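You operate a simulated robot arm through the tools that you are given. There is no shell and no other tool. Be economical: measure what you need, move in short steps, check, and stop when the job is done.

The job below is to be done with a simulated two-armed robot. You get a single attempt, and the scene is never put back.

JOB
Pick up the blue roll from the top shelf of the grey rack with one hand, pass it to the other hand and put it on the top of the parts bench.
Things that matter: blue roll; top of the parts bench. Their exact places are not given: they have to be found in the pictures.

Only the result counts: the job must be done as asked and must still hold three seconds after the hand-in. Knocking over, shifting, dropping, spilling or breaking anything else fails it.

ROBOT AND FRAMES
Two 7-joint arms with two-finger parallel grippers on one trunk, on a base that drives. Base frame: it is fixed to the floor where the robot stands at the start and does not move with it; the origin is under the middle of the robot, x ahead of it, y to its left, z up. Units: m, rad, N and s.
The left shoulder is at the start at [0.051, 0.171, 1.321], the right one opposite. With the tool pointing down near the work surface each hand reaches from about 0.1 to 0.7 m from the robot's upright axis, wherever it stands, measured 20 degrees to its own side. Places, roughly: blue roll (8x8x17 cm) [0.6, -0.1, 1.6]; top of the parts bench [0.3, -1.3, 0.9]. Payload 4.4 kg a hand.
Tool frame (each hand has its own): the origin (TCP) lies between the finger pads and is the grasp point; the fingertips stand 0.023 m ahead of it; z points along the fingers, y is the line along which they close. Largest opening 0.094 m; finger width 0.038, thickness 0.01; the body of the gripper, 0.054 by 0.096 m, starts 0.039 m behind the TCP.
Orientation is told as [roll, pitch, yaw] about the base's x, y, z axes, in that order, counted from this pose: with the fingers straight down and closing along the base's y, the tool's x points along the base's -x, its y along +y and its z along -z.

CONTROLS
- The arms move only by the tool move_arm. It takes "left_increments", "right_increments" or both (then of equal length, played together; a hand with none holds still); each is a list of rows, each a list of 7 numbers: the shift along the base's x, y, z in units of 200 mm (1.0 is 200 mm), then the turn, a rotation vector about the base's x, y, z in units of 180 degrees (1.0 is 180 degrees), then the opening, from 0 (shut) to 1 (fully open). In form: [[dx, dy, dz, wx, wy, wz, hand], ...]. A call has 1 to 12 rows; each row is the pose to reach, as a shift and turn from the pose commanded when the call began. A call with a number of a shift or a turn outside -1 to 1 is refused whole. Each row takes 0.2 s and may step no farther than 0.05 m and 0.15 rad from the row before; otherwise, or with a gripper value out of range, the whole call is refused. Where a pose cannot be reached the arm comes as near as it can. A force on the tool above 40 N (or 10 N above the force at the start of the call, whichever is more), or a blocked arm, ends the call early, and 0.2 s more pass. The fingers move at their own pace (about 0.072 m/s each) and stop on an object; they squeeze with about 39 N. The grip force told is the motor's: it shows also when the fingers shut on nothing. Time passes only in rows, and 0.2 s behind the last, so rows that repeat a pose let the fingers close. It gives the time, the measured TCP pose, the force on the tool (base axes), the opening and the grip force at its end, in the units of the frame above (readings bear some noise), with the torque about the TCP (base axes, N m) and any sound that the robot's microphone picked up, and new pictures: "pictures" is both (left out), scene, wrist or none (wrist: the cameras of the hands that moved).
- Cameras (640 x 400 px; columns grow to the right, rows downward): "scene" is now at [0.1383, -0.0415, 1.5286]; the picture's right is [-0.45, -0.89, 0.00], its down [0.05, -0.03, -1.00] and it looks along [0.89, -0.45, 0.06] (base axes); focal length 214 px, centre (320, 200). "left" rides on the left gripper at [0.087, -0.016, -0.074] in its tool frame; the picture's right is [0.18, 0.98, 0.00], its down [-0.58, 0.11, -0.81] and it looks along [-0.79, 0.15, 0.59] (tool axes); focal length 243 px, centre (320, 200). "right" rides on the right gripper at [0.086, 0.016, -0.074] in its tool frame; the picture's right is [-0.18, 0.98, 0.00], its down [-0.58, -0.11, -0.81] and it looks along [-0.79, -0.15, 0.59] (tool axes); focal length 243 px, centre (320, 200).
- slide_trunk(by): slides the trunk up (or, below 0, down) by that many m; the arms and the scene camera ride with it, the base frame stays. It gives what a move gives, with no picture.
- roll_base(legs): drives the robot by 1 to 6 legs, each [ahead, left, turn to the left] in m, m and rad, along the robot's own axes; the way and the turn of a leg run together, so that a leg with both is an arc; at most 1.5 m and 3.142 rad a leg. The arms and the cameras ride along, it lands a little off, and it stops where it bumps. It gives what a move gives, and a new picture of the scene camera.
- head_to(pan, tilt): turns the head with the scene camera to pan (to the left, within 1.396 rad either way) and tilt (down, from -0.506 to 1.204), counted from straight ahead of the robot. It gives what a move gives, and a new picture of the scene camera.
- locate(camera, pixels): for up to 12 pixels [column, row] of the newest picture of that camera ("zoom" is the newest enlarged one), the place [x, y, z] in the base frame of the surface seen there, good to about 0.003 m. No time passes.
- inspect(camera, box): a new picture of the part [left, top, right, bottom] of that camera's present view, enlarged. No time passes.
- finish_job(): hands the job in; it is judged then, once.

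Work in short steps. Measure before you move; look again where a grasp or a placing could have gone wrong, and mend it. You have 80 turns and 260 pictures in all, those below and enlarged ones among them. Open the grippers and draw the arms clear of the work before you hand the job in, unless the task says otherwise; then end with one line.

The tools are called after ">>>" as a command line: name --argument value ..., lists and objects as JSON in quotes. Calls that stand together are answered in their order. move_arm: Moves the arms, as the interface text tells. Its arguments: {"type":"object","properties":{"left_increments":{"type":"array"},"right_increments":{"type":"array"},"pictures":{"type":"string","enum":["both","scene","wrist","none"]}},"required":[]} The other tools are called the same way: slide_trunk (by) slides the trunk up or down; roll_base (legs) drives the base; head_to (pan, tilt) turns the head that bears the scene camera; locate (camera, pixels) gives the place of the surface under pixels of a picture; inspect (camera, box) takes an enlarged picture of a part of a camera's view; finish_job () hands the job in.

At the start:

```text
clock: 0.0
left_position: [0.3163, 0.0303, 1.7403]
left_ee_rot: [-0.001, 0.0, 0.0]
left_contact_force: [-0.4, -0.3, 0.1]
left_moment: [-0.02, 0.0, -0.01]
left_gripper_width: 0.0941
left_grasp_force: 0.0
right_position: [0.2994, -0.247, 1.0001]
right_ee_rot: [-0.001, 0.001, -0.001]
right_contact_force: [-0.1, -0.3, 0.5]
right_moment: [0.01, 0.04, 0.0]
right_gripper_width: 0.0939
right_grasp_force: 0.1
trunk travel left (down, up): [-0.329, 0.059]
robot x, y, heading: [-0.0008, -0.0032, -0.002]
head pan, tilt: [-0.466, -0.059]
```

scene: 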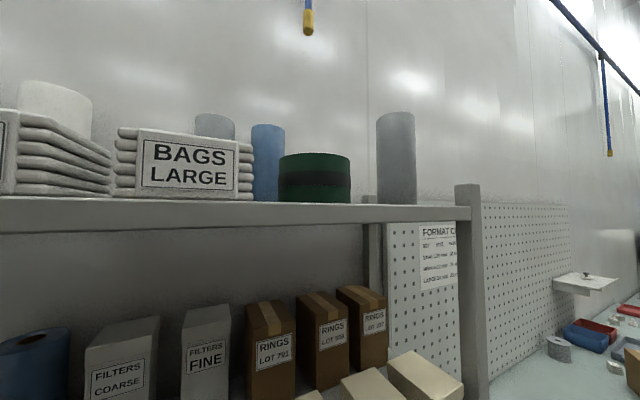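
right: 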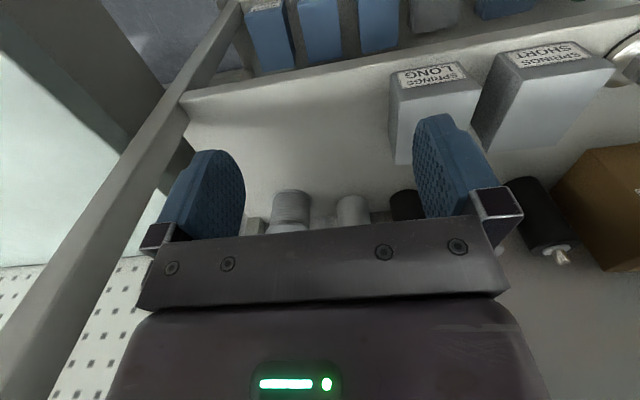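
left: 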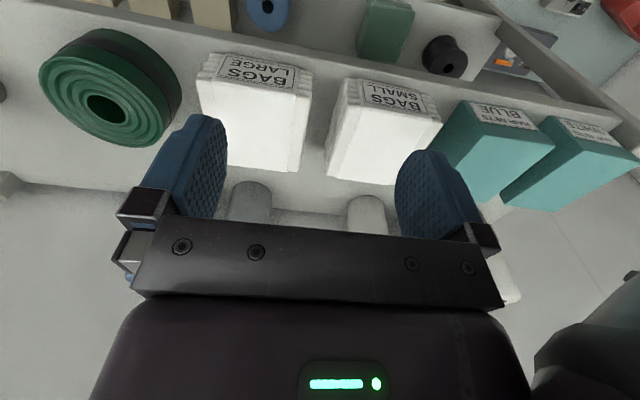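

The blue roll stands around (267,160) in the scene picture, behind/left of the green roll and behind the bags. I measure it and its neighbours.

>>> locate --camera "scene" --pixels '[[267, 130], [267, 190], [255, 160], [282, 140], [315, 160], [315, 180], [215, 120], [395, 120], [395, 190], [185, 135], [250, 150], [340, 212]]'

>>> inspect --camera "scene" --box '[100, 80, 440, 240]'

>>> inspect --camera "left" --box '[0, 0, 640, 300]'

```text
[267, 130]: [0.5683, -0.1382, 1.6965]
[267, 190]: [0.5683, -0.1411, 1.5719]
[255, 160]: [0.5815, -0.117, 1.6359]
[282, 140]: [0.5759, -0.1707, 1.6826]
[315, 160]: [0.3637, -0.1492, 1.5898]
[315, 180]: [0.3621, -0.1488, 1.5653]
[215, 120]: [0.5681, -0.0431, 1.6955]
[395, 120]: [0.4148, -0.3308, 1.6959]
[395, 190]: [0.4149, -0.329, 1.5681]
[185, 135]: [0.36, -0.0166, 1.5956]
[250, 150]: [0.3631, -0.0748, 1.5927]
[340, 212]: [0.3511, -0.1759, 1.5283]
```

```text
1.88 times, centred on (270, 160) of scene
```

zoom: 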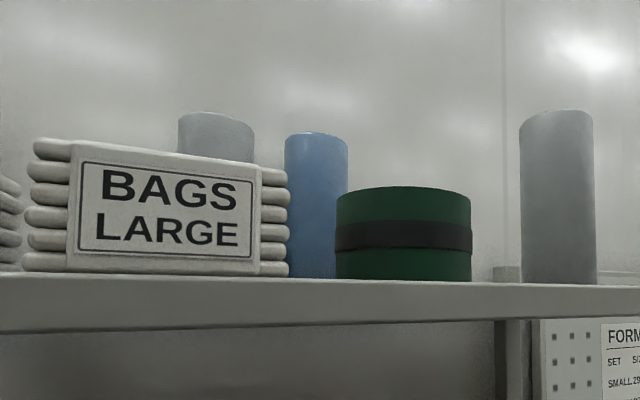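

```text
1.00 times, centred on (320, 150) of left (not enlarged: the box is as wide or as high as the picture)
```

zoom: 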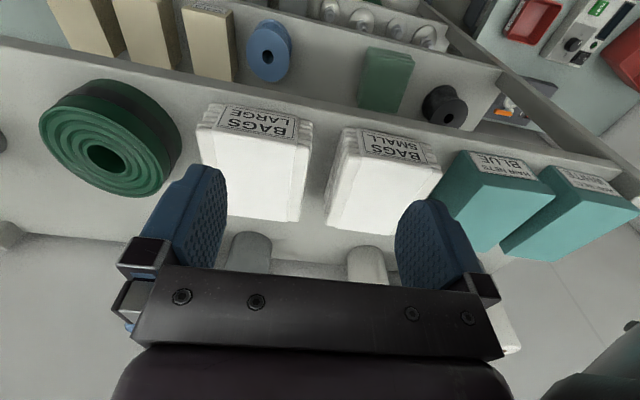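

The blue roll is centred near (0.607, -0.147), with a grey roll about 0.105 m to its left. I look around with the head at the bench and rack to plan.

>>> head_to --pan -1.3 --tilt 0.5

>>> locate --camera "left" --pixels '[[110, 100], [130, 60], [105, 105], [250, 125], [245, 190], [365, 205], [60, 215], [15, 235], [180, 210], [250, 85], [20, 190], [300, 230]]'

```text
clock: 1.2
left_position: [0.3157, 0.0306, 1.7404]
left_ee_rot: [-0.002, 0.0, 0.0]
left_contact_force: [-0.8, -0.3, 0.1]
left_moment: [-0.01, 0.0, 0.01]
left_gripper_width: 0.094
left_grasp_force: 0.1
right_position: [0.3003, -0.2462, 0.9997]
right_ee_rot: [-0.001, 0.0, 0.001]
right_contact_force: [-0.2, 0.5, 0.4]
right_moment: [0.02, -0.01, -0.04]
right_gripper_width: 0.0941
right_grasp_force: 0.0
trunk travel left (down, up): [-0.329, 0.059]
robot x, y, heading: [-0.0029, 0.0056, 0.002]
head pan, tilt: [-1.3, 0.499]
```

scene: 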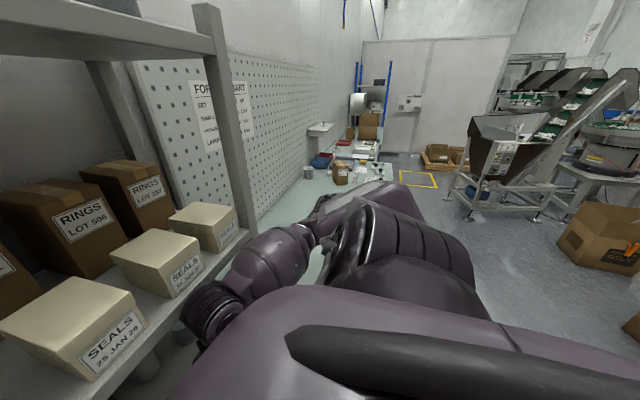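

```text
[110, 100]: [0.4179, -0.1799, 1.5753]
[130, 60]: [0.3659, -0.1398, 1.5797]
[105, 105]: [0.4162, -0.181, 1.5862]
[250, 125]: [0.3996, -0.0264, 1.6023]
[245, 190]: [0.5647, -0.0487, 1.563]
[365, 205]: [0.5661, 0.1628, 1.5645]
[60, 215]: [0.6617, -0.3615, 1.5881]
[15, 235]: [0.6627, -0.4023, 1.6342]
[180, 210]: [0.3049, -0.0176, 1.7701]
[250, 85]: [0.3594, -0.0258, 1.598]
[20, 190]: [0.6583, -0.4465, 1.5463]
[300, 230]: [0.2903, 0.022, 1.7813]
```

Back wall is at x≈0.66, so the grasp must close along y from above. Now I inspect the bench top region around (300-380, 120-200).

>>> inspect --camera "scene" --box '[230, 80, 430, 230]'

>>> locate --camera "scene" --pixels '[[280, 215], [270, 210], [295, 190], [315, 180], [340, 187], [325, 190], [308, 172], [320, 162], [350, 165], [382, 165], [375, 180], [250, 200]]'

```text
2.67 times, centred on (330, 155) of scene
```

zoom: 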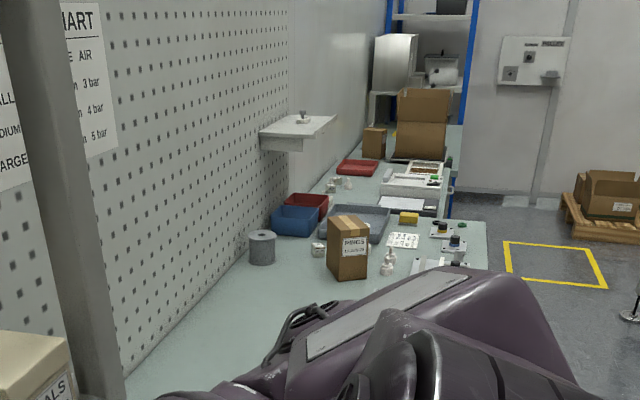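

```text
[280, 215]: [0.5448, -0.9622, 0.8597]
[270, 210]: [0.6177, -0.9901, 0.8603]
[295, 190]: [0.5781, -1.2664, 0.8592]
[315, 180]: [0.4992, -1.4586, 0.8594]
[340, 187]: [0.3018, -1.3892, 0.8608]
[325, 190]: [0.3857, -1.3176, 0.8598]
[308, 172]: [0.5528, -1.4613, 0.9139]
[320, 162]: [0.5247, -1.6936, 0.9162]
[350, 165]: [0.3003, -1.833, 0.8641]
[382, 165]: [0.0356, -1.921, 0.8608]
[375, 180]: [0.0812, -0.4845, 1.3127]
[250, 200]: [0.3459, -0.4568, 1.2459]
```

The bench top is at z≈0.86, with clear space around (0.45, -1.0..-1.2). I raise the trunk for reach, keeping the left hand above the shelf items.

>>> slide_trunk --by 0.055

>>> head_to --pan -0.3 --tilt 0.0

```text
clock: 2.1
left_position: [0.3156, 0.0312, 1.7955]
left_ee_rot: [0.0, 0.0, 0.0]
left_contact_force: [0.2, 0.0, 0.1]
left_moment: [0.01, 0.02, -0.03]
left_gripper_width: 0.094
left_grasp_force: 0.1
right_position: [0.2998, -0.2468, 1.0543]
right_ee_rot: [0.0, -0.001, -0.001]
right_contact_force: [0.0, 0.0, -0.7]
right_moment: [0.0, 0.02, 0.03]
right_gripper_width: 0.0938
right_grasp_force: 0.1
trunk travel left (down, up): [-0.384, 0.004]
robot x, y, heading: [-0.0009, 0.0024, -0.005]
head pan, tilt: [-1.3, 0.499]
```

```text
clock: 3.4
left_position: [0.3163, 0.0325, 1.7951]
left_ee_rot: [-0.002, 0.0, 0.002]
left_contact_force: [-0.2, -0.1, 0.1]
left_moment: [-0.03, 0.0, 0.0]
left_gripper_width: 0.0941
left_grasp_force: 0.1
right_position: [0.3008, -0.2462, 1.0554]
right_ee_rot: [-0.002, 0.0, 0.001]
right_contact_force: [0.0, -0.1, -0.3]
right_moment: [0.03, 0.04, 0.0]
right_gripper_width: 0.0938
right_grasp_force: 0.1
trunk travel left (down, up): [-0.384, 0.004]
robot x, y, heading: [0.0001, -0.0013, 0.0]
head pan, tilt: [-0.3, 0.0]
```

scene: 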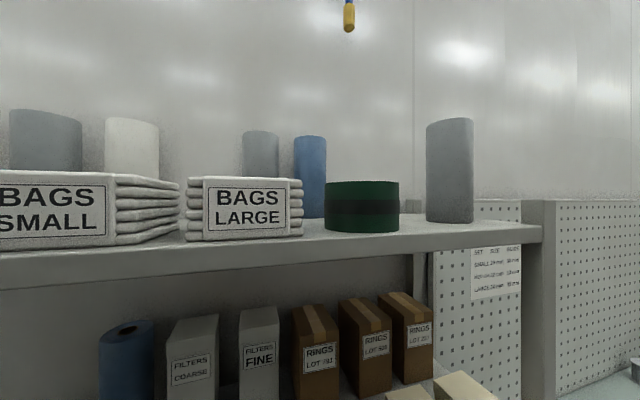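

The blue roll is now seen at (310,175), with grey at (262,155). I measure their edges and tops, and the hanging pendant at (348,15).

>>> locate --camera "scene" --pixels '[[310, 139], [310, 150], [310, 205], [298, 170], [324, 170], [246, 150], [276, 150], [262, 150], [348, 18], [360, 183], [250, 178], [450, 122]]'

>>> inspect --camera "scene" --box '[230, 120, 350, 220]'

```text
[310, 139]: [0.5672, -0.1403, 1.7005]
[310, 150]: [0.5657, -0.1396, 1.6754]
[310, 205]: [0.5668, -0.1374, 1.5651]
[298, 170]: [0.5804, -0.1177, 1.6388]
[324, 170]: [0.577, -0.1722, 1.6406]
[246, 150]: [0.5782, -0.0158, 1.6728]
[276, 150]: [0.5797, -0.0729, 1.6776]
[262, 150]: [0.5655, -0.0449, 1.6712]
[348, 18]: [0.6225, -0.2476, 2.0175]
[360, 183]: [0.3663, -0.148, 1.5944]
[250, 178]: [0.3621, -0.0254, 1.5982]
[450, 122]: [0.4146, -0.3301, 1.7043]
```

```text
4.00 times, centred on (290, 170) of scene
```

zoom: 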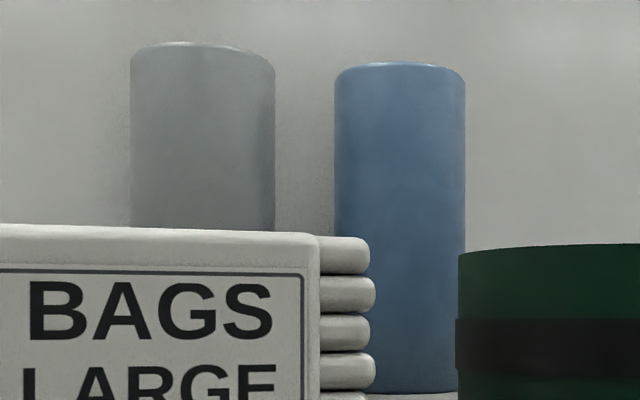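

Roll: top ≈1.705, axis ≈(0.606, -0.148); pendant tip at (0.62, -0.25, ~2.0). I move the left hand part-way toward it, well above the items.

>>> move_arm --left_increments '[[0.16, -0.13, 0.03, 0, 0, 0, 1], [0.32, -0.26, 0.06, 0, 0, 0, 1], [0.48, -0.4, 0.09, 0, 0, 0, 1], [0.64, -0.53, 0.12, 0, 0, 0, 1], [0.8, -0.66, 0.15, 0, 0, 0, 1], [0.95, -0.8, 0.15, 0, 0, 0, 1]]'

```text
clock: 4.8
left_position: [0.415, -0.0803, 1.745]
left_ee_rot: [0.003, -0.001, -0.001]
left_contact_force: [-0.3, -1.6, 0.1]
left_moment: [0.11, 0.01, -0.02]
left_gripper_width: 0.094
left_grasp_force: 0.1
left hand out of reach, approached as far as the arm can: row 1, 2, 3, 4, 5, 6
right_position: [0.301, -0.2533, 1.0521]
right_ee_rot: [0.004, 0.001, -0.002]
right_contact_force: [0.1, -1.4, 0.0]
right_moment: [0.04, 0.0, -0.04]
right_gripper_width: 0.094
right_grasp_force: 0.2
trunk travel left (down, up): [-0.384, 0.004]
robot x, y, heading: [0.003, 0.0011, 0.001]
head pan, tilt: [-0.3, 0.0]
```

scene: 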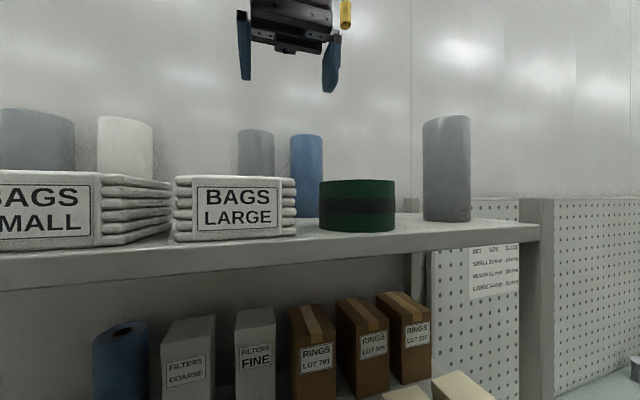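
left: 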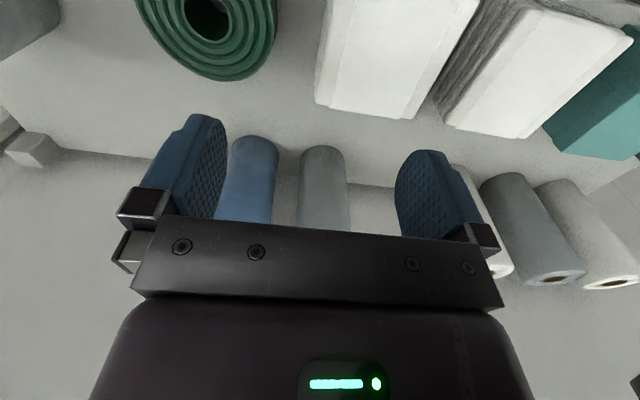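

Straight-down is out of reach there, so I'll use a 45° forward-tilted grasp. First I undo the move with the left hand, pull the right hand back, and look at the floor/bench corner to the right.

>>> move_arm --left_increments '[[-0.15, 0.1, 0.05, 0, 0, 0, 1], [-0.3, 0.2, 0.1, 0, 0, 0, 1], [-0.45, 0.3, 0.15, 0, 0, 0, 1], [-0.55, 0.4, 0.2, 0, 0, 0, 1]]' --right_increments '[[-0.1, 0, 0, 0, 0, 0, 1], [-0.2, 0, 0, 0, 0, 0, 1], [-0.3, 0, 0, 0, 0, 0, 1], [-0.4, 0, 0, 0, 0, 0, 1]]' --pictures "none"

>>> head_to --pan -1.0 --tilt 0.95

```text
clock: 5.8
left_position: [0.2994, 0.02, 1.784]
left_ee_rot: [-0.003, -0.007, 0.002]
left_contact_force: [-1.8, 1.0, -0.1]
left_moment: [-0.06, -0.13, -0.01]
left_gripper_width: 0.094
left_grasp_force: 0.1
right_position: [0.2508, -0.2443, 1.0212]
right_ee_rot: [-0.001, -0.001, -0.001]
right_contact_force: [-0.9, -0.8, 0.5]
right_moment: [-0.03, -0.04, -0.02]
right_gripper_width: 0.0942
right_grasp_force: 0.1
right hand out of reach, approached as far as the arm can: row 1, 2, 3, 4
trunk travel left (down, up): [-0.384, 0.004]
robot x, y, heading: [0.0035, 0.001, -0.001]
head pan, tilt: [-0.3, 0.0]
```

```text
clock: 7.0
left_position: [0.3065, 0.0164, 1.7821]
left_ee_rot: [-0.001, 0.001, 0.002]
left_contact_force: [0.2, 0.1, 0.5]
left_moment: [0.0, 0.04, -0.02]
left_gripper_width: 0.0938
left_grasp_force: 0.1
right_position: [0.2541, -0.2457, 1.0192]
right_ee_rot: [0.0, 0.0, -0.001]
right_contact_force: [0.4, 0.2, -0.1]
right_moment: [0.05, 0.0, 0.02]
right_gripper_width: 0.094
right_grasp_force: 0.2
trunk travel left (down, up): [-0.384, 0.004]
robot x, y, heading: [0.0041, -0.0009, -0.0]
head pan, tilt: [-1.0, 0.949]
```

scene: 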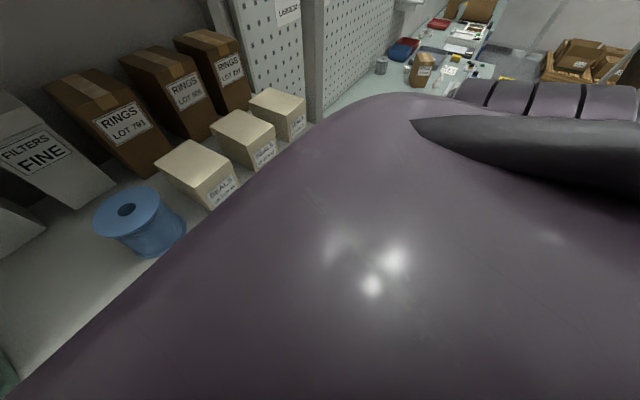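

Commanded pose clips to the real one, good. I now tilt the left hand 55° forward (35° below horizontal) while moving to a pre-grasp point about (0.49, -0.149, 1.76).

>>> move_arm --left_increments '[[0.04, -0.12, 0, 0, -0.044, 0, 1], [0.1, -0.24, 0, 0, -0.088, 0, 1], [0.2, -0.36, 0, 0, -0.132, 0, 1], [0.35, -0.48, -0.02, 0, -0.175, 0, 1], [0.5, -0.6, -0.04, 0, -0.219, 0, 1], [0.65, -0.72, -0.07, 0, -0.263, 0, 1], [0.8, -0.825, -0.1, 0, -0.3056, 0, 1], [0.9, -0.825, -0.1, 0, -0.3056, 0, 1]]'

>>> head_to --pan -0.3 --tilt -0.1

```text
clock: 8.8
left_position: [0.4879, -0.1425, 1.7604]
left_ee_rot: [-0.004, -0.962, 0.001]
left_contact_force: [-0.6, 0.2, -0.6]
left_moment: [-0.04, 0.0, -0.03]
left_gripper_width: 0.0941
left_grasp_force: 0.0
right_position: [0.2538, -0.2455, 1.019]
right_ee_rot: [0.0, 0.001, -0.002]
right_contact_force: [1.4, -0.4, -0.5]
right_moment: [0.02, 0.01, 0.01]
right_gripper_width: 0.094
right_grasp_force: 0.0
trunk travel left (down, up): [-0.384, 0.004]
robot x, y, heading: [0.0014, -0.0019, -0.002]
head pan, tilt: [-1.0, 0.949]
```

scene: 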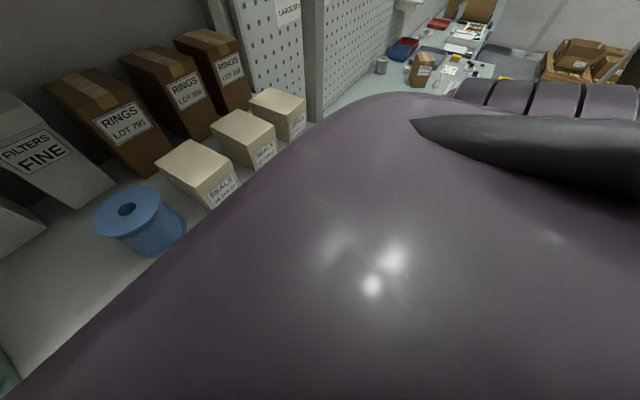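
left: 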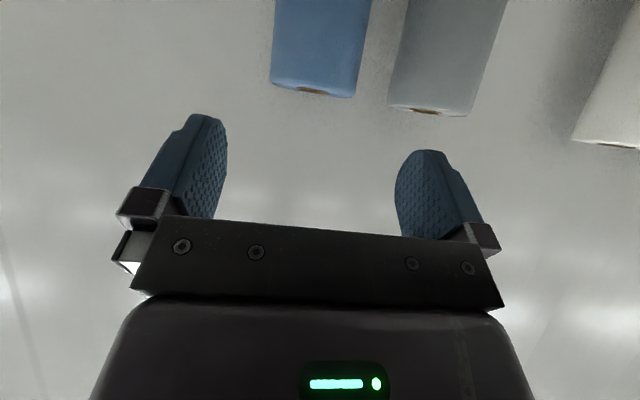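

```text
clock: 10.1
left_position: [0.4852, -0.144, 1.7595]
left_ee_rot: [-0.002, -0.959, 0.003]
left_contact_force: [-0.1, -0.5, 0.1]
left_moment: [-0.02, -0.03, 0.03]
left_gripper_width: 0.0939
left_grasp_force: 0.0
right_position: [0.2542, -0.2446, 1.0193]
right_ee_rot: [0.0, -0.001, 0.0]
right_contact_force: [0.3, 0.5, -0.9]
right_moment: [0.02, -0.02, 0.0]
right_gripper_width: 0.0938
right_grasp_force: 0.0
trunk travel left (down, up): [-0.384, 0.004]
robot x, y, heading: [-0.0007, -0.0012, -0.001]
head pan, tilt: [-0.3, -0.099]
```

scene: 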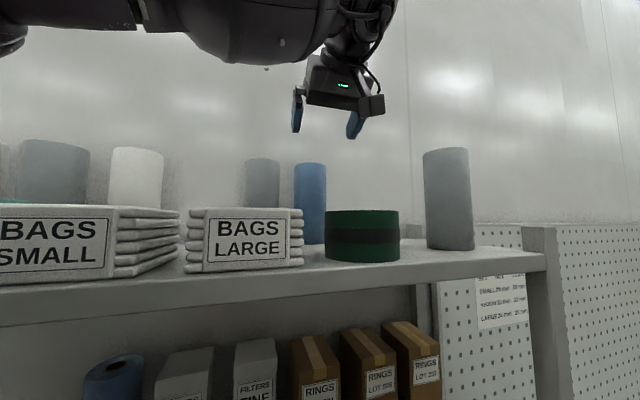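

The reach is good. I measure the roll with the left wrist camera: blue at columns 272–358 near row 80, grey at 388–470.

>>> locate --camera "left" --pixels '[[275, 60], [318, 60], [360, 60], [318, 93], [300, 92], [335, 95], [320, 30], [393, 60], [435, 60], [480, 60], [430, 110], [318, 84]]'

>>> inspect --camera "left" --box '[220, 0, 520, 180]'

```text
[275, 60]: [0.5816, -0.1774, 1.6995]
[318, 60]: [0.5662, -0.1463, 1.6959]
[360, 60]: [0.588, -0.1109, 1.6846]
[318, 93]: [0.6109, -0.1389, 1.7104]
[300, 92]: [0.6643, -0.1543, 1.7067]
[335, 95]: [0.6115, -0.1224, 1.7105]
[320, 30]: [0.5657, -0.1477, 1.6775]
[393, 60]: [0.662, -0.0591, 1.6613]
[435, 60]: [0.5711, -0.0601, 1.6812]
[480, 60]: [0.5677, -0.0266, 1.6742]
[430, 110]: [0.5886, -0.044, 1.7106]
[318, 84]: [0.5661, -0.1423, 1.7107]
```

```text
2.13 times, centred on (370, 90) of left
```

zoom: 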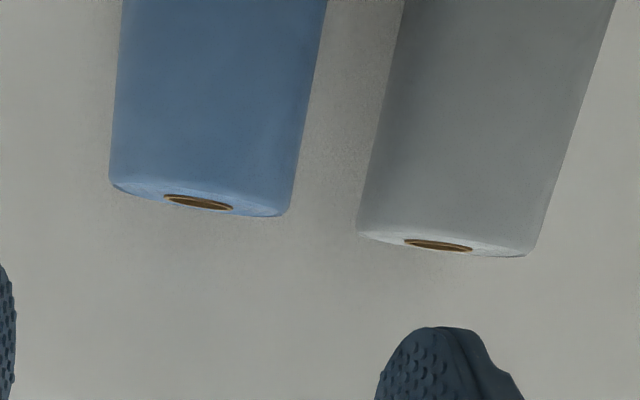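

Roll axis ≈(0.6055, -0.147), top 1.711. I advance along the finger axis about 0.09 m and look again before the last bit.

>>> move_arm --left_increments '[[0.1, -0.01, -0.07, 0, 0, 0, 1], [0.2, -0.02, -0.14, 0, 0, 0, 1], [0.28, -0.02, -0.196, 0, 0, 0, 1], [0.36, -0.02, -0.252, 0, 0, 0, 1], [0.36, -0.02, -0.252, 0, 0, 0, 1]]'

```text
clock: 11.3
left_position: [0.558, -0.1481, 1.7079]
left_ee_rot: [-0.003, -0.961, 0.002]
left_contact_force: [-0.1, -0.8, 0.4]
left_moment: [0.0, 0.0, -0.01]
left_gripper_width: 0.094
left_grasp_force: 0.1
right_position: [0.2531, -0.2454, 1.0183]
right_ee_rot: [0.0, 0.0, 0.001]
right_contact_force: [-0.3, 0.2, 0.4]
right_moment: [0.02, 0.0, 0.03]
right_gripper_width: 0.094
right_grasp_force: 0.1
trunk travel left (down, up): [-0.384, 0.004]
robot x, y, heading: [-0.0034, 0.0033, -0.002]
head pan, tilt: [-0.3, -0.099]
```

scene: 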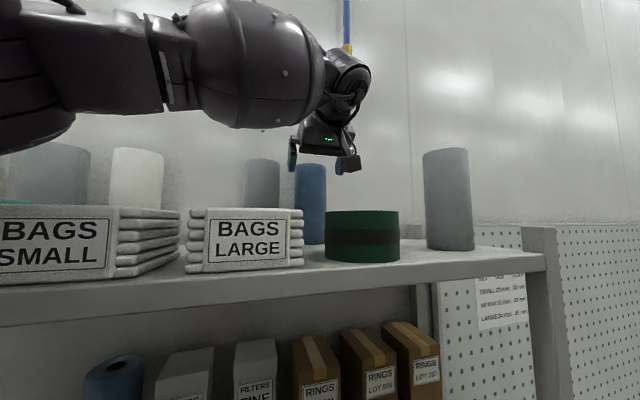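
left: 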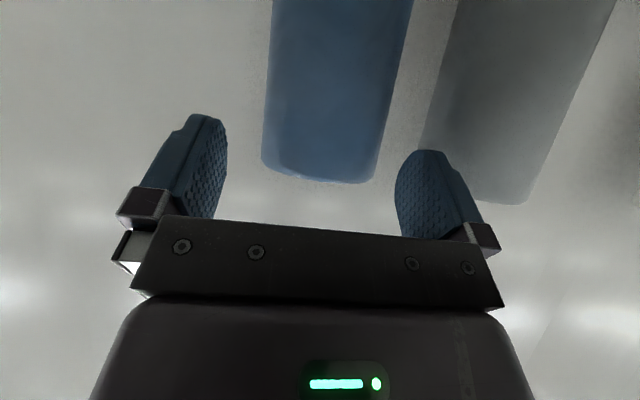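

The roll is between the fingers. I advance the remaining ~0.04 m along the axis and check before closing.

>>> move_arm --left_increments '[[0.06, 0.005, -0.037, 0, 0, 0, 1], [0.12, 0.005, -0.075, 0, 0, 0, 1], [0.18, 0.005, -0.11, 0, 0, 0, 1], [0.18, 0.005, -0.11, 0, 0, 0, 1]]'

```text
clock: 12.3
left_position: [0.5938, -0.1462, 1.6863]
left_ee_rot: [-0.003, -0.96, 0.001]
left_contact_force: [-0.1, 0.2, -0.1]
left_moment: [0.0, -0.01, 0.0]
left_gripper_width: 0.094
left_grasp_force: 0.0
right_position: [0.2529, -0.2456, 1.0192]
right_ee_rot: [0.0, -0.002, 0.0]
right_contact_force: [-1.0, 0.6, -0.4]
right_moment: [0.0, 0.0, 0.01]
right_gripper_width: 0.094
right_grasp_force: 0.0
trunk travel left (down, up): [-0.384, 0.004]
robot x, y, heading: [-0.0013, -0.0013, 0.003]
head pan, tilt: [-0.3, -0.099]
```

scene: 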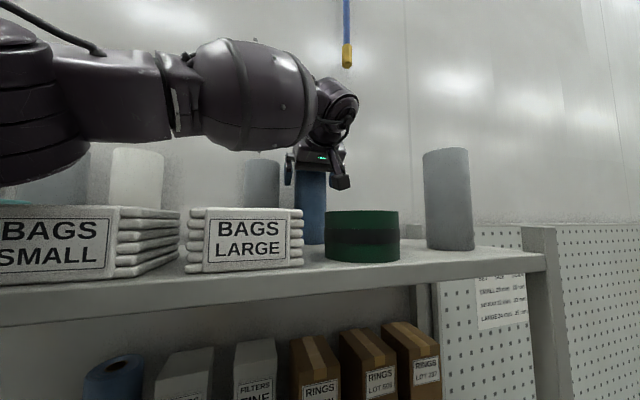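
left: 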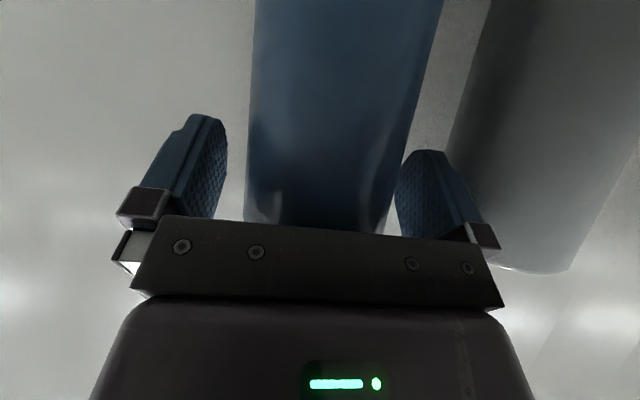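

The roll sits between the fingers with no contact. I close the left hand.

>>> move_arm --left_increments '[[0, 0, 0, 0, 0, 0, 0.6], [0, 0, 0, 0, 0, 0, 0], [0, 0, 0, 0, 0, 0, 0], [0, 0, 0, 0, 0, 0, 0]]' --pictures "wrist"

```text
clock: 13.3
left_position: [0.5944, -0.1459, 1.6858]
left_ee_rot: [-0.005, -0.963, 0.0]
left_contact_force: [1.1, 0.6, -0.5]
left_moment: [0.31, -0.14, -0.07]
left_gripper_width: 0.0714
left_grasp_force: 38.8
right_position: [0.2533, -0.2448, 1.0192]
right_ee_rot: [-0.002, 0.0, 0.0]
right_contact_force: [-0.6, 0.1, -0.8]
right_moment: [-0.02, 0.0, 0.01]
right_gripper_width: 0.0942
right_grasp_force: 0.0
trunk travel left (down, up): [-0.384, 0.004]
robot x, y, heading: [-0.0013, -0.0006, -0.002]
head pan, tilt: [-0.3, -0.099]
```

left: 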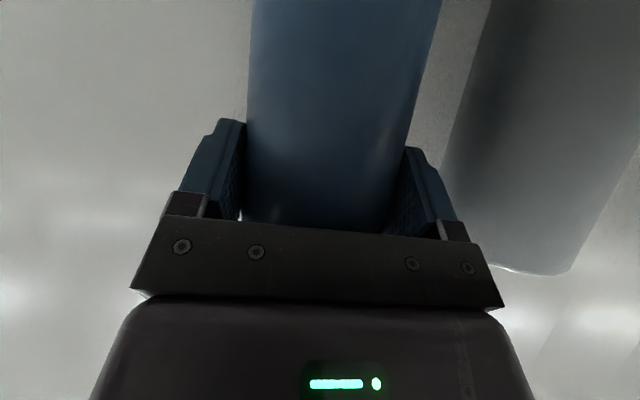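

Gripped (width 0.071, 39 N). I lift straight up by 0.1 m in small steps.

>>> move_arm --left_increments '[[0, 0, 0.05, 0, 0, 0, 0], [0, 0, 0.13, 0, 0, 0, 0], [0, 0, 0.21, 0, 0, 0, 0], [0, 0, 0.29, 0, 0, 0, 0], [0, 0, 0.37, 0, 0, 0, 0], [0, 0, 0.45, 0, 0, 0, 0], [0, 0, 0.52, 0, 0, 0, 0]]'

```text
clock: 15.1
left_position: [0.6054, -0.1119, 1.8062]
left_ee_rot: [-0.057, -0.966, 0.087]
left_contact_force: [0.1, 0.3, -2.9]
left_moment: [0.04, 0.03, -0.03]
left_gripper_width: 0.0712
left_grasp_force: 39.1
right_position: [0.2536, -0.246, 1.0206]
right_ee_rot: [0.002, 0.002, 0.0]
right_contact_force: [0.0, 0.6, -0.6]
right_moment: [-0.01, -0.04, 0.02]
right_gripper_width: 0.0939
right_grasp_force: 0.0
trunk travel left (down, up): [-0.384, 0.004]
robot x, y, heading: [0.0007, -0.0008, 0.001]
head pan, tilt: [-0.3, -0.099]
stopped in row 7 (left hand): the arm was blocked; the commanded pose is now the measured one
```

scene: 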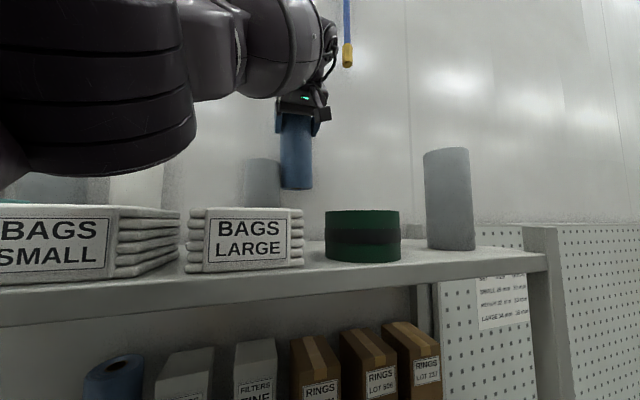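
left: 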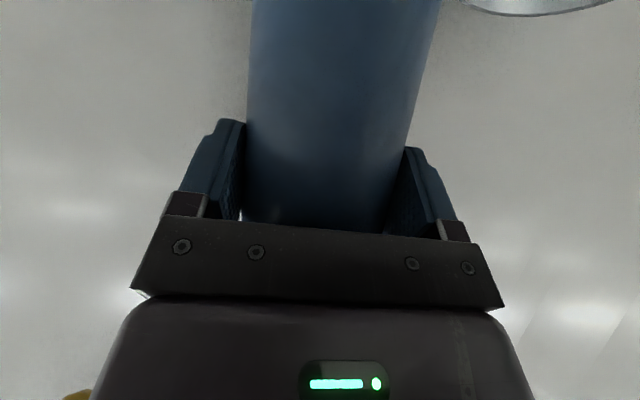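

The lift was blocked at z=1.806 with a slight drift toward the grey roll. I zoom in and measure the gap to the grey roll before moving on.

>>> inspect --camera "scene" --box '[220, 70, 360, 270]'

>>> locate --camera "scene" --pixels '[[297, 180], [297, 150], [284, 175], [310, 175], [262, 170], [250, 180], [276, 180], [274, 230], [60, 130], [150, 150], [210, 60], [348, 60]]'

```text
2.00 times, centred on (290, 170) of scene
```

zoom: 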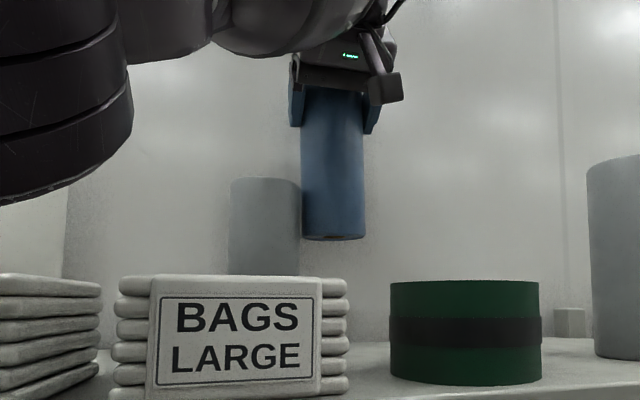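

```text
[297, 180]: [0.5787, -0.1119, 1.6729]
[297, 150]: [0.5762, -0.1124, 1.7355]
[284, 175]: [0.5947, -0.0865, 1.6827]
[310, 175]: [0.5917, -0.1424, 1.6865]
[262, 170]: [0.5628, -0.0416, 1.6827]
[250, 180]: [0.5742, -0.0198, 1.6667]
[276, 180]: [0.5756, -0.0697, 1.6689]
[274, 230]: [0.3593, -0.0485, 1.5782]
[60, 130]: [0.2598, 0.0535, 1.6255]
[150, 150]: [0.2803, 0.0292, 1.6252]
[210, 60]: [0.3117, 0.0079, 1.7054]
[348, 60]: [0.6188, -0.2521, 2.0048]
```

The blue roll is almost touching the grey one. I shift the hand 0.03 m to the right (−y) and slightly down first.

>>> move_arm --left_increments '[[0, -0.05, -0.02, 0, 0, 0, 0], [0, -0.1, -0.04, 0, 0, 0, 0], [0, -0.15, -0.05, 0, 0, 0, 0], [0, -0.18, -0.06, 0, 0, 0, 0]]'

```text
clock: 16.3
left_position: [0.6057, -0.1142, 1.8039]
left_ee_rot: [-0.118, -0.97, 0.157]
left_contact_force: [0.2, 0.8, -2.4]
left_moment: [0.01, 0.06, -0.01]
left_gripper_width: 0.0716
left_grasp_force: 39.0
left hand out of reach, approached as far as the arm can: row 1, 2, 3, 4
right_position: [0.2543, -0.2452, 1.0193]
right_ee_rot: [-0.001, 0.003, 0.0]
right_contact_force: [-0.4, -0.8, -0.6]
right_moment: [0.0, 0.0, 0.04]
right_gripper_width: 0.0939
right_grasp_force: 0.1
trunk travel left (down, up): [-0.384, 0.004]
robot x, y, heading: [-0.0023, -0.0018, -0.001]
head pan, tilt: [-0.3, -0.099]
stopped in row 4 (left hand): the arm was blocked; the commanded pose is now the measured one
```

scene: 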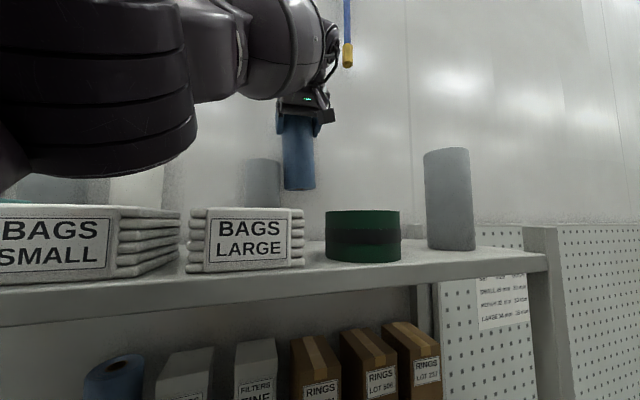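
left: 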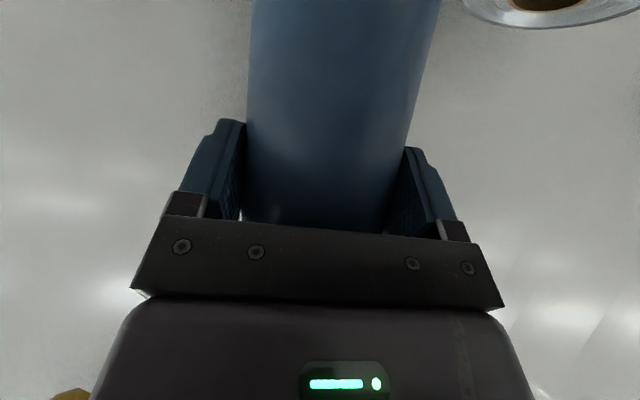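

The arm is near its limit, but the roll's bottom swung clear. I use the base instead: 3 cm to the right, then back 0.35 m with the roll bottom (~1.65) above the bags and green roll (~1.61).

>>> roll_base --legs '[[0, -0.03, 0], [-0.1, 0, 0]]'

```text
clock: 18.0
left_position: [0.5054, -0.1446, 1.8045]
left_ee_rot: [-0.117, -0.971, 0.156]
left_contact_force: [0.3, 0.0, -2.8]
left_moment: [0.05, 0.04, 0.0]
left_gripper_width: 0.0713
left_grasp_force: 39.3
right_position: [0.1545, -0.276, 1.0182]
right_ee_rot: [0.0, 0.0, 0.004]
right_contact_force: [0.7, 0.5, 0.2]
right_moment: [-0.01, -0.01, -0.03]
right_gripper_width: 0.0939
right_grasp_force: 0.0
trunk travel left (down, up): [-0.384, 0.004]
robot x, y, heading: [-0.1015, -0.0275, 0.005]
head pan, tilt: [-0.3, -0.099]
```

scene: 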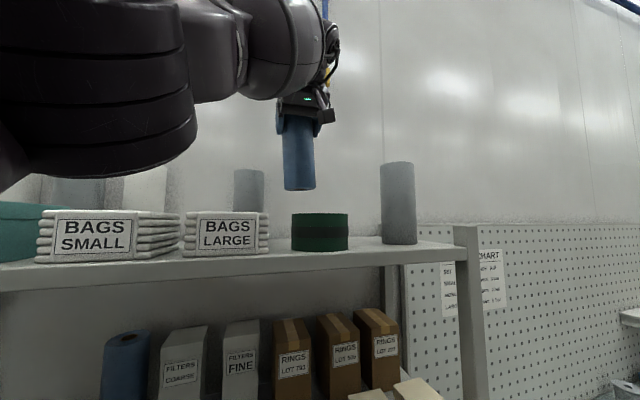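

Clear of the grey roll, everything still standing. I continue backing out 0.4 m.

>>> roll_base --legs '[[-0.4, 0, 0]]'

>>> head_to --pan -1.1 --tilt 0.4

```text
clock: 20.4
left_position: [0.1193, -0.1449, 1.8054]
left_ee_rot: [-0.121, -0.972, 0.159]
left_contact_force: [0.0, -0.9, -4.2]
left_moment: [0.03, 0.02, 0.0]
left_gripper_width: 0.0712
left_grasp_force: 38.9
right_position: [-0.2313, -0.2752, 1.0195]
right_ee_rot: [-0.001, -0.001, 0.002]
right_contact_force: [-0.1, -0.1, -0.6]
right_moment: [-0.01, -0.03, 0.03]
right_gripper_width: 0.094
right_grasp_force: 0.1
trunk travel left (down, up): [-0.384, 0.004]
robot x, y, heading: [-0.4847, -0.0289, 0.005]
head pan, tilt: [-0.3, -0.099]
```

scene: 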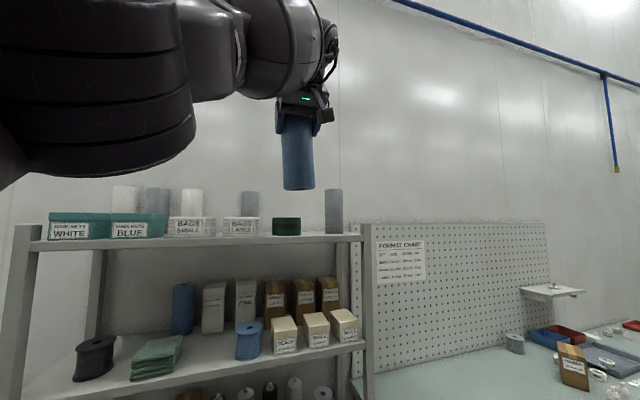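

```text
clock: 21.6
left_position: [0.1215, -0.1446, 1.805]
left_ee_rot: [-0.123, -0.971, 0.161]
left_contact_force: [-0.2, -0.4, -3.5]
left_moment: [0.02, -0.02, 0.02]
left_gripper_width: 0.0714
left_grasp_force: 39.2
right_position: [-0.2329, -0.2759, 1.0179]
right_ee_rot: [0.0, 0.0, 0.002]
right_contact_force: [-0.8, -0.4, -0.9]
right_moment: [0.0, 0.01, -0.01]
right_gripper_width: 0.0938
right_grasp_force: 0.0
trunk travel left (down, up): [-0.384, 0.004]
robot x, y, heading: [-0.4889, -0.0306, 0.009]
head pan, tilt: [-1.1, 0.4]
```

scene: 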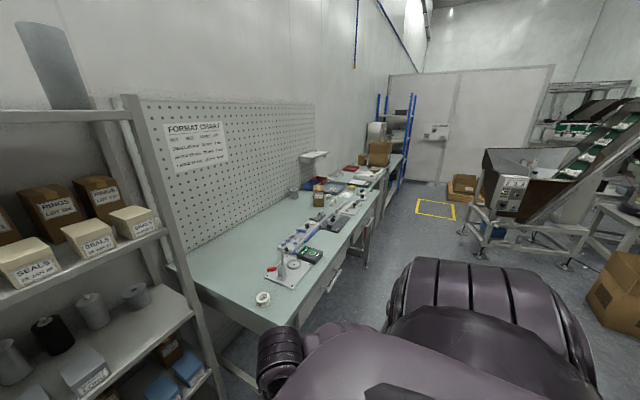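

Now the bench is fully in view; clear top around (230,255), with tape (263,298) and a tool (290,255) near the front edge. I measure it.

>>> locate --camera "scene" --pixels '[[230, 265], [215, 245], [250, 235], [263, 298], [270, 325], [180, 270], [290, 255], [310, 210], [285, 200], [375, 200], [270, 240], [395, 290]]'

>>> inspect --camera "scene" --box '[150, 150, 400, 350]'

```text
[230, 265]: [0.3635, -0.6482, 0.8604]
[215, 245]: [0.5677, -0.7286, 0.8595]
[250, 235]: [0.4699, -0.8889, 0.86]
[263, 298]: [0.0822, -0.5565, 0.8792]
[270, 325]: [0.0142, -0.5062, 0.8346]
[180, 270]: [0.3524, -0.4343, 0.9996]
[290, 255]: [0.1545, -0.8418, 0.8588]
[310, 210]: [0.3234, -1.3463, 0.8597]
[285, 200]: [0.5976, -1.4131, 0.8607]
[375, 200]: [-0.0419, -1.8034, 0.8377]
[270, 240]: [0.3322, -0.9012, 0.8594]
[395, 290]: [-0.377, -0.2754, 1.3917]
```

```text
2.00 times, centred on (275, 250) of scene
```

zoom: 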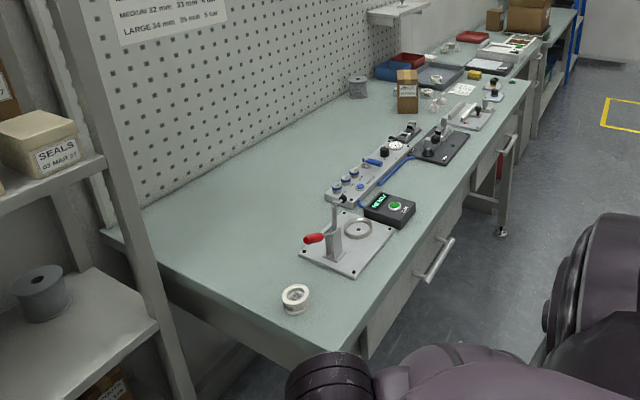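

Bench top clear zone is x 0.25–0.55, y −0.55…−0.75. I lower the trunk by 0.2 m, then bring the left hand in and turn the roll horizontal, its bottom end pointing right.

>>> slide_trunk --by -0.2

>>> head_to --pan -0.05 --tilt 0.4

>>> move_arm --left_increments '[[-0.08, 0.08, -0.05, -0.04, -0.001, -0.0015, 0], [-0.16, 0.16, -0.1, -0.08, -0.002, -0.003, 0], [-0.24, 0.24, -0.15, -0.12, -0.003, -0.0045, 0], [-0.32, 0.32, -0.2, -0.16, -0.004, -0.006, 0], [-0.4, 0.4, -0.25, -0.2, -0.005, -0.0075, 0], [-0.48, 0.48, -0.3, -0.24, -0.006, -0.009, 0], [-0.56, 0.56, -0.35, -0.28, -0.007, -0.0105, 0], [-0.64, 0.64, -0.4, -0.32, -0.008, -0.012, 0], [-0.72, 0.72, -0.45, -0.36, -0.01, -0.0135, 0], [-0.8, 0.8, -0.5, -0.4, -0.011, -0.015, 0], [-0.88, 0.88, -0.55, -0.44, -0.012, -0.0165, 0], [-0.95, 0.95, -0.6, -0.478, -0.013, -0.018, 0]]'

```text
clock: 23.8
left_position: [0.1189, -0.145, 1.607]
left_ee_rot: [-0.123, -0.975, 0.16]
left_contact_force: [-0.3, 0.2, -3.1]
left_moment: [0.0, 0.03, 0.03]
left_gripper_width: 0.0714
left_grasp_force: 38.9
right_position: [-0.2639, -0.2758, 0.7738]
right_ee_rot: [0.001, 0.257, 0.003]
right_contact_force: [0.4, 0.3, 0.3]
right_moment: [0.0, -0.03, 0.01]
right_gripper_width: 0.0938
right_grasp_force: 0.1
trunk travel left (down, up): [-0.184, 0.204]
robot x, y, heading: [-0.4858, -0.0304, 0.002]
head pan, tilt: [-1.1, 0.4]
```

```text
clock: 25.1
left_position: [0.1211, -0.145, 1.605]
left_ee_rot: [-0.119, -0.97, 0.158]
left_contact_force: [0.3, 0.4, -3.7]
left_moment: [0.04, 0.02, 0.01]
left_gripper_width: 0.0713
left_grasp_force: 38.6
right_position: [-0.2636, -0.2779, 0.7729]
right_ee_rot: [0.001, 0.257, 0.002]
right_contact_force: [-0.3, -0.3, 0.0]
right_moment: [-0.04, 0.01, -0.02]
right_gripper_width: 0.0938
right_grasp_force: 0.1
trunk travel left (down, up): [-0.184, 0.204]
robot x, y, heading: [-0.4865, -0.0317, -0.001]
head pan, tilt: [-0.051, 0.4]
```

scene: 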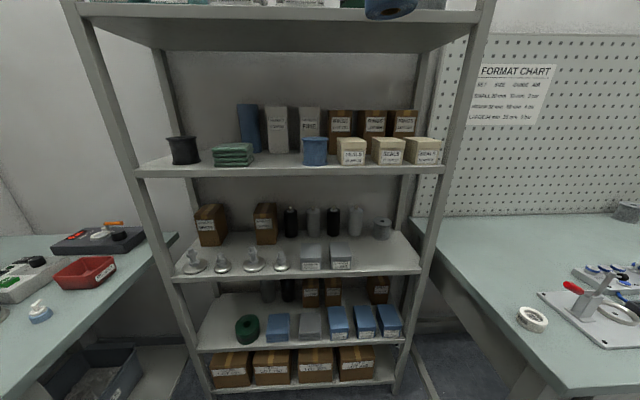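

```text
clock: 27.6
left_position: [-0.0689, 0.0455, 1.4835]
left_ee_rot: [-1.574, 0.0, 0.965]
left_contact_force: [-0.3, 0.2, -4.1]
left_moment: [0.22, 0.03, 0.02]
left_gripper_width: 0.0714
left_grasp_force: 39.3
right_position: [-0.2634, -0.2766, 0.7742]
right_ee_rot: [0.0, 0.258, 0.002]
right_contact_force: [-0.3, 0.2, -0.7]
right_moment: [-0.02, 0.01, -0.02]
right_gripper_width: 0.094
right_grasp_force: 0.0
trunk travel left (down, up): [-0.184, 0.204]
robot x, y, heading: [-0.4839, -0.0288, 0.002]
head pan, tilt: [-0.051, 0.4]
```

scene: 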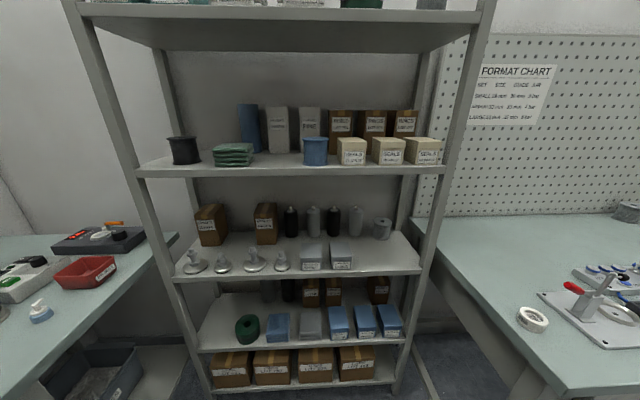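
left: 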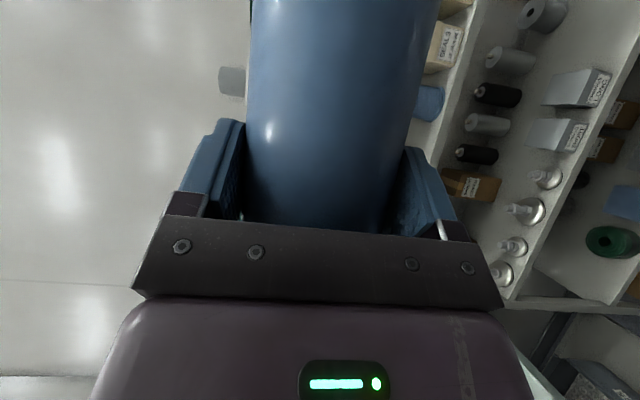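

Orientation is as planned: roll horizontal, bottom toward −y. I now lower the left hand while raising the right hand and turning it to point +y.

>>> move_arm --left_increments '[[0, 0, -0.08, 0, 0, 0, 0], [-0.02, 0, -0.16, 0, 0, 0, 0], [-0.04, 0, -0.24, 0, 0, 0, 0], [-0.06, 0, -0.32, 0, 0, 0, 0], [-0.08, 0, -0.4, 0, 0, 0, 0], [-0.1, 0, -0.48, 0, 0, 0, 0], [-0.12, 0, -0.56, 0, 0, 0, 0], [-0.14, 0, -0.64, 0, 0, 0, 0], [-0.16, 0, -0.72, 0, 0, 0, 0], [-0.18, 0, -0.8, 0, 0, 0, 0], [-0.2, 0, -0.88, 0, 0, 0, 0], [-0.2, 0, -0.96, 0, 0, 0, 0]]' --right_increments '[[0.07, 0, 0.08, 0.0417, -0.0054, -0.0054, 1], [0.14, 0, 0.16, 0.0833, -0.0107, -0.0107, 1], [0.21, 0, 0.24, 0.125, -0.0161, -0.0161, 1], [0.28, 0, 0.32, 0.1667, -0.0214, -0.0214, 1], [0.35, 0, 0.4, 0.2083, -0.0268, -0.0268, 1], [0.42, 0, 0.48, 0.25, -0.0322, -0.0322, 1], [0.49, 0, 0.56, 0.2917, -0.0375, -0.0375, 1], [0.56, 0, 0.64, 0.3333, -0.0429, -0.0429, 1], [0.63, 0, 0.72, 0.375, -0.0482, -0.0482, 1], [0.7, 0, 0.8, 0.4167, -0.0536, -0.0536, 1], [0.77, 0, 0.88, 0.4583, -0.0589, -0.0589, 1], [0.82, 0, 0.96, 0.5, -0.0643, -0.0643, 1]]'

>>> head_to --pan -0.05 --tilt 0.7

```text
clock: 30.2
left_position: [-0.0547, 0.0164, 1.4118]
left_ee_rot: [-1.571, -0.002, 0.966]
left_contact_force: [0.0, -0.6, -4.2]
left_moment: [0.23, -0.01, 0.0]
left_gripper_width: 0.0712
left_grasp_force: 39.2
left hand out of reach, approached as far as the arm can: row 4, 5, 6, 7, 8, 9, 10, 11, 12
right_position: [-0.0982, -0.2788, 0.9655]
right_ee_rot: [1.582, 0.0, 0.004]
right_contact_force: [-0.6, 0.1, -0.5]
right_moment: [0.06, 0.0, 0.04]
right_gripper_width: 0.0939
right_grasp_force: 0.2
right hand out of reach, approached as far as the arm can: row 1, 2
trunk travel left (down, up): [-0.184, 0.204]
robot x, y, heading: [-0.4831, -0.0298, -0.0]
head pan, tilt: [-0.051, 0.4]
```

scene: 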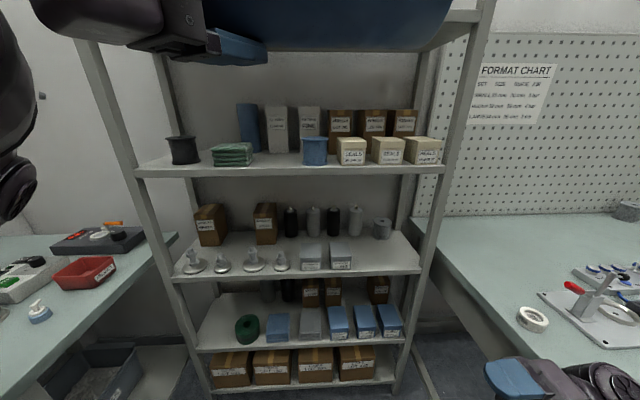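
right: 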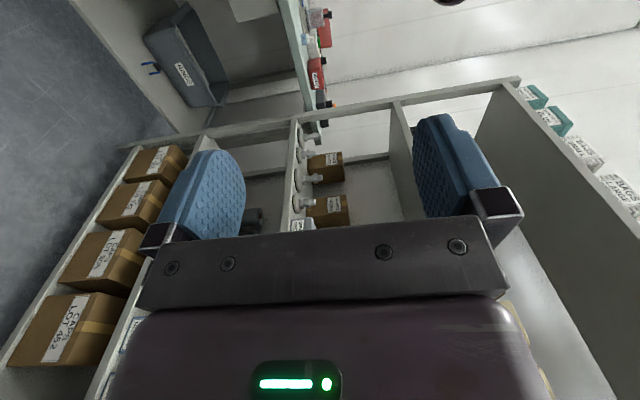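
left: 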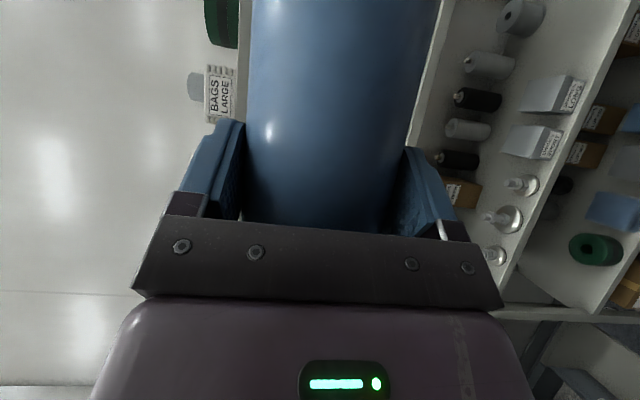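

```text
clock: 31.1
left_position: [-0.0556, 0.0181, 1.4141]
left_ee_rot: [-1.571, 0.0, 0.965]
left_contact_force: [-0.4, 0.4, -3.2]
left_moment: [0.2, 0.02, 0.0]
left_gripper_width: 0.0714
left_grasp_force: 38.6
right_position: [-0.0996, -0.2777, 0.9651]
right_ee_rot: [1.58, -0.002, 0.002]
right_contact_force: [-0.1, -0.3, -0.4]
right_moment: [-0.02, 0.0, 0.01]
right_gripper_width: 0.094
right_grasp_force: 0.1
trunk travel left (down, up): [-0.184, 0.204]
robot x, y, heading: [-0.4853, -0.0324, 0.002]
head pan, tilt: [-0.051, 0.7]
```

scene: 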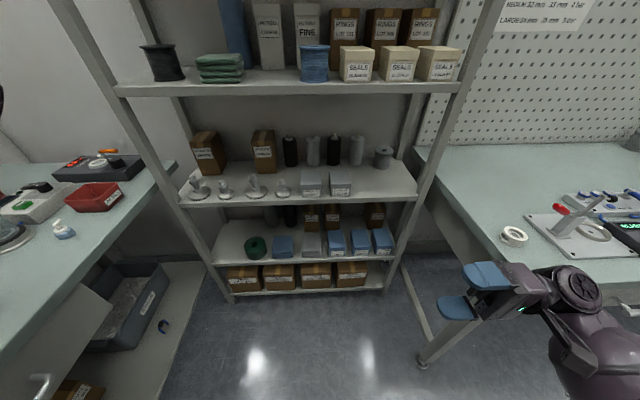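

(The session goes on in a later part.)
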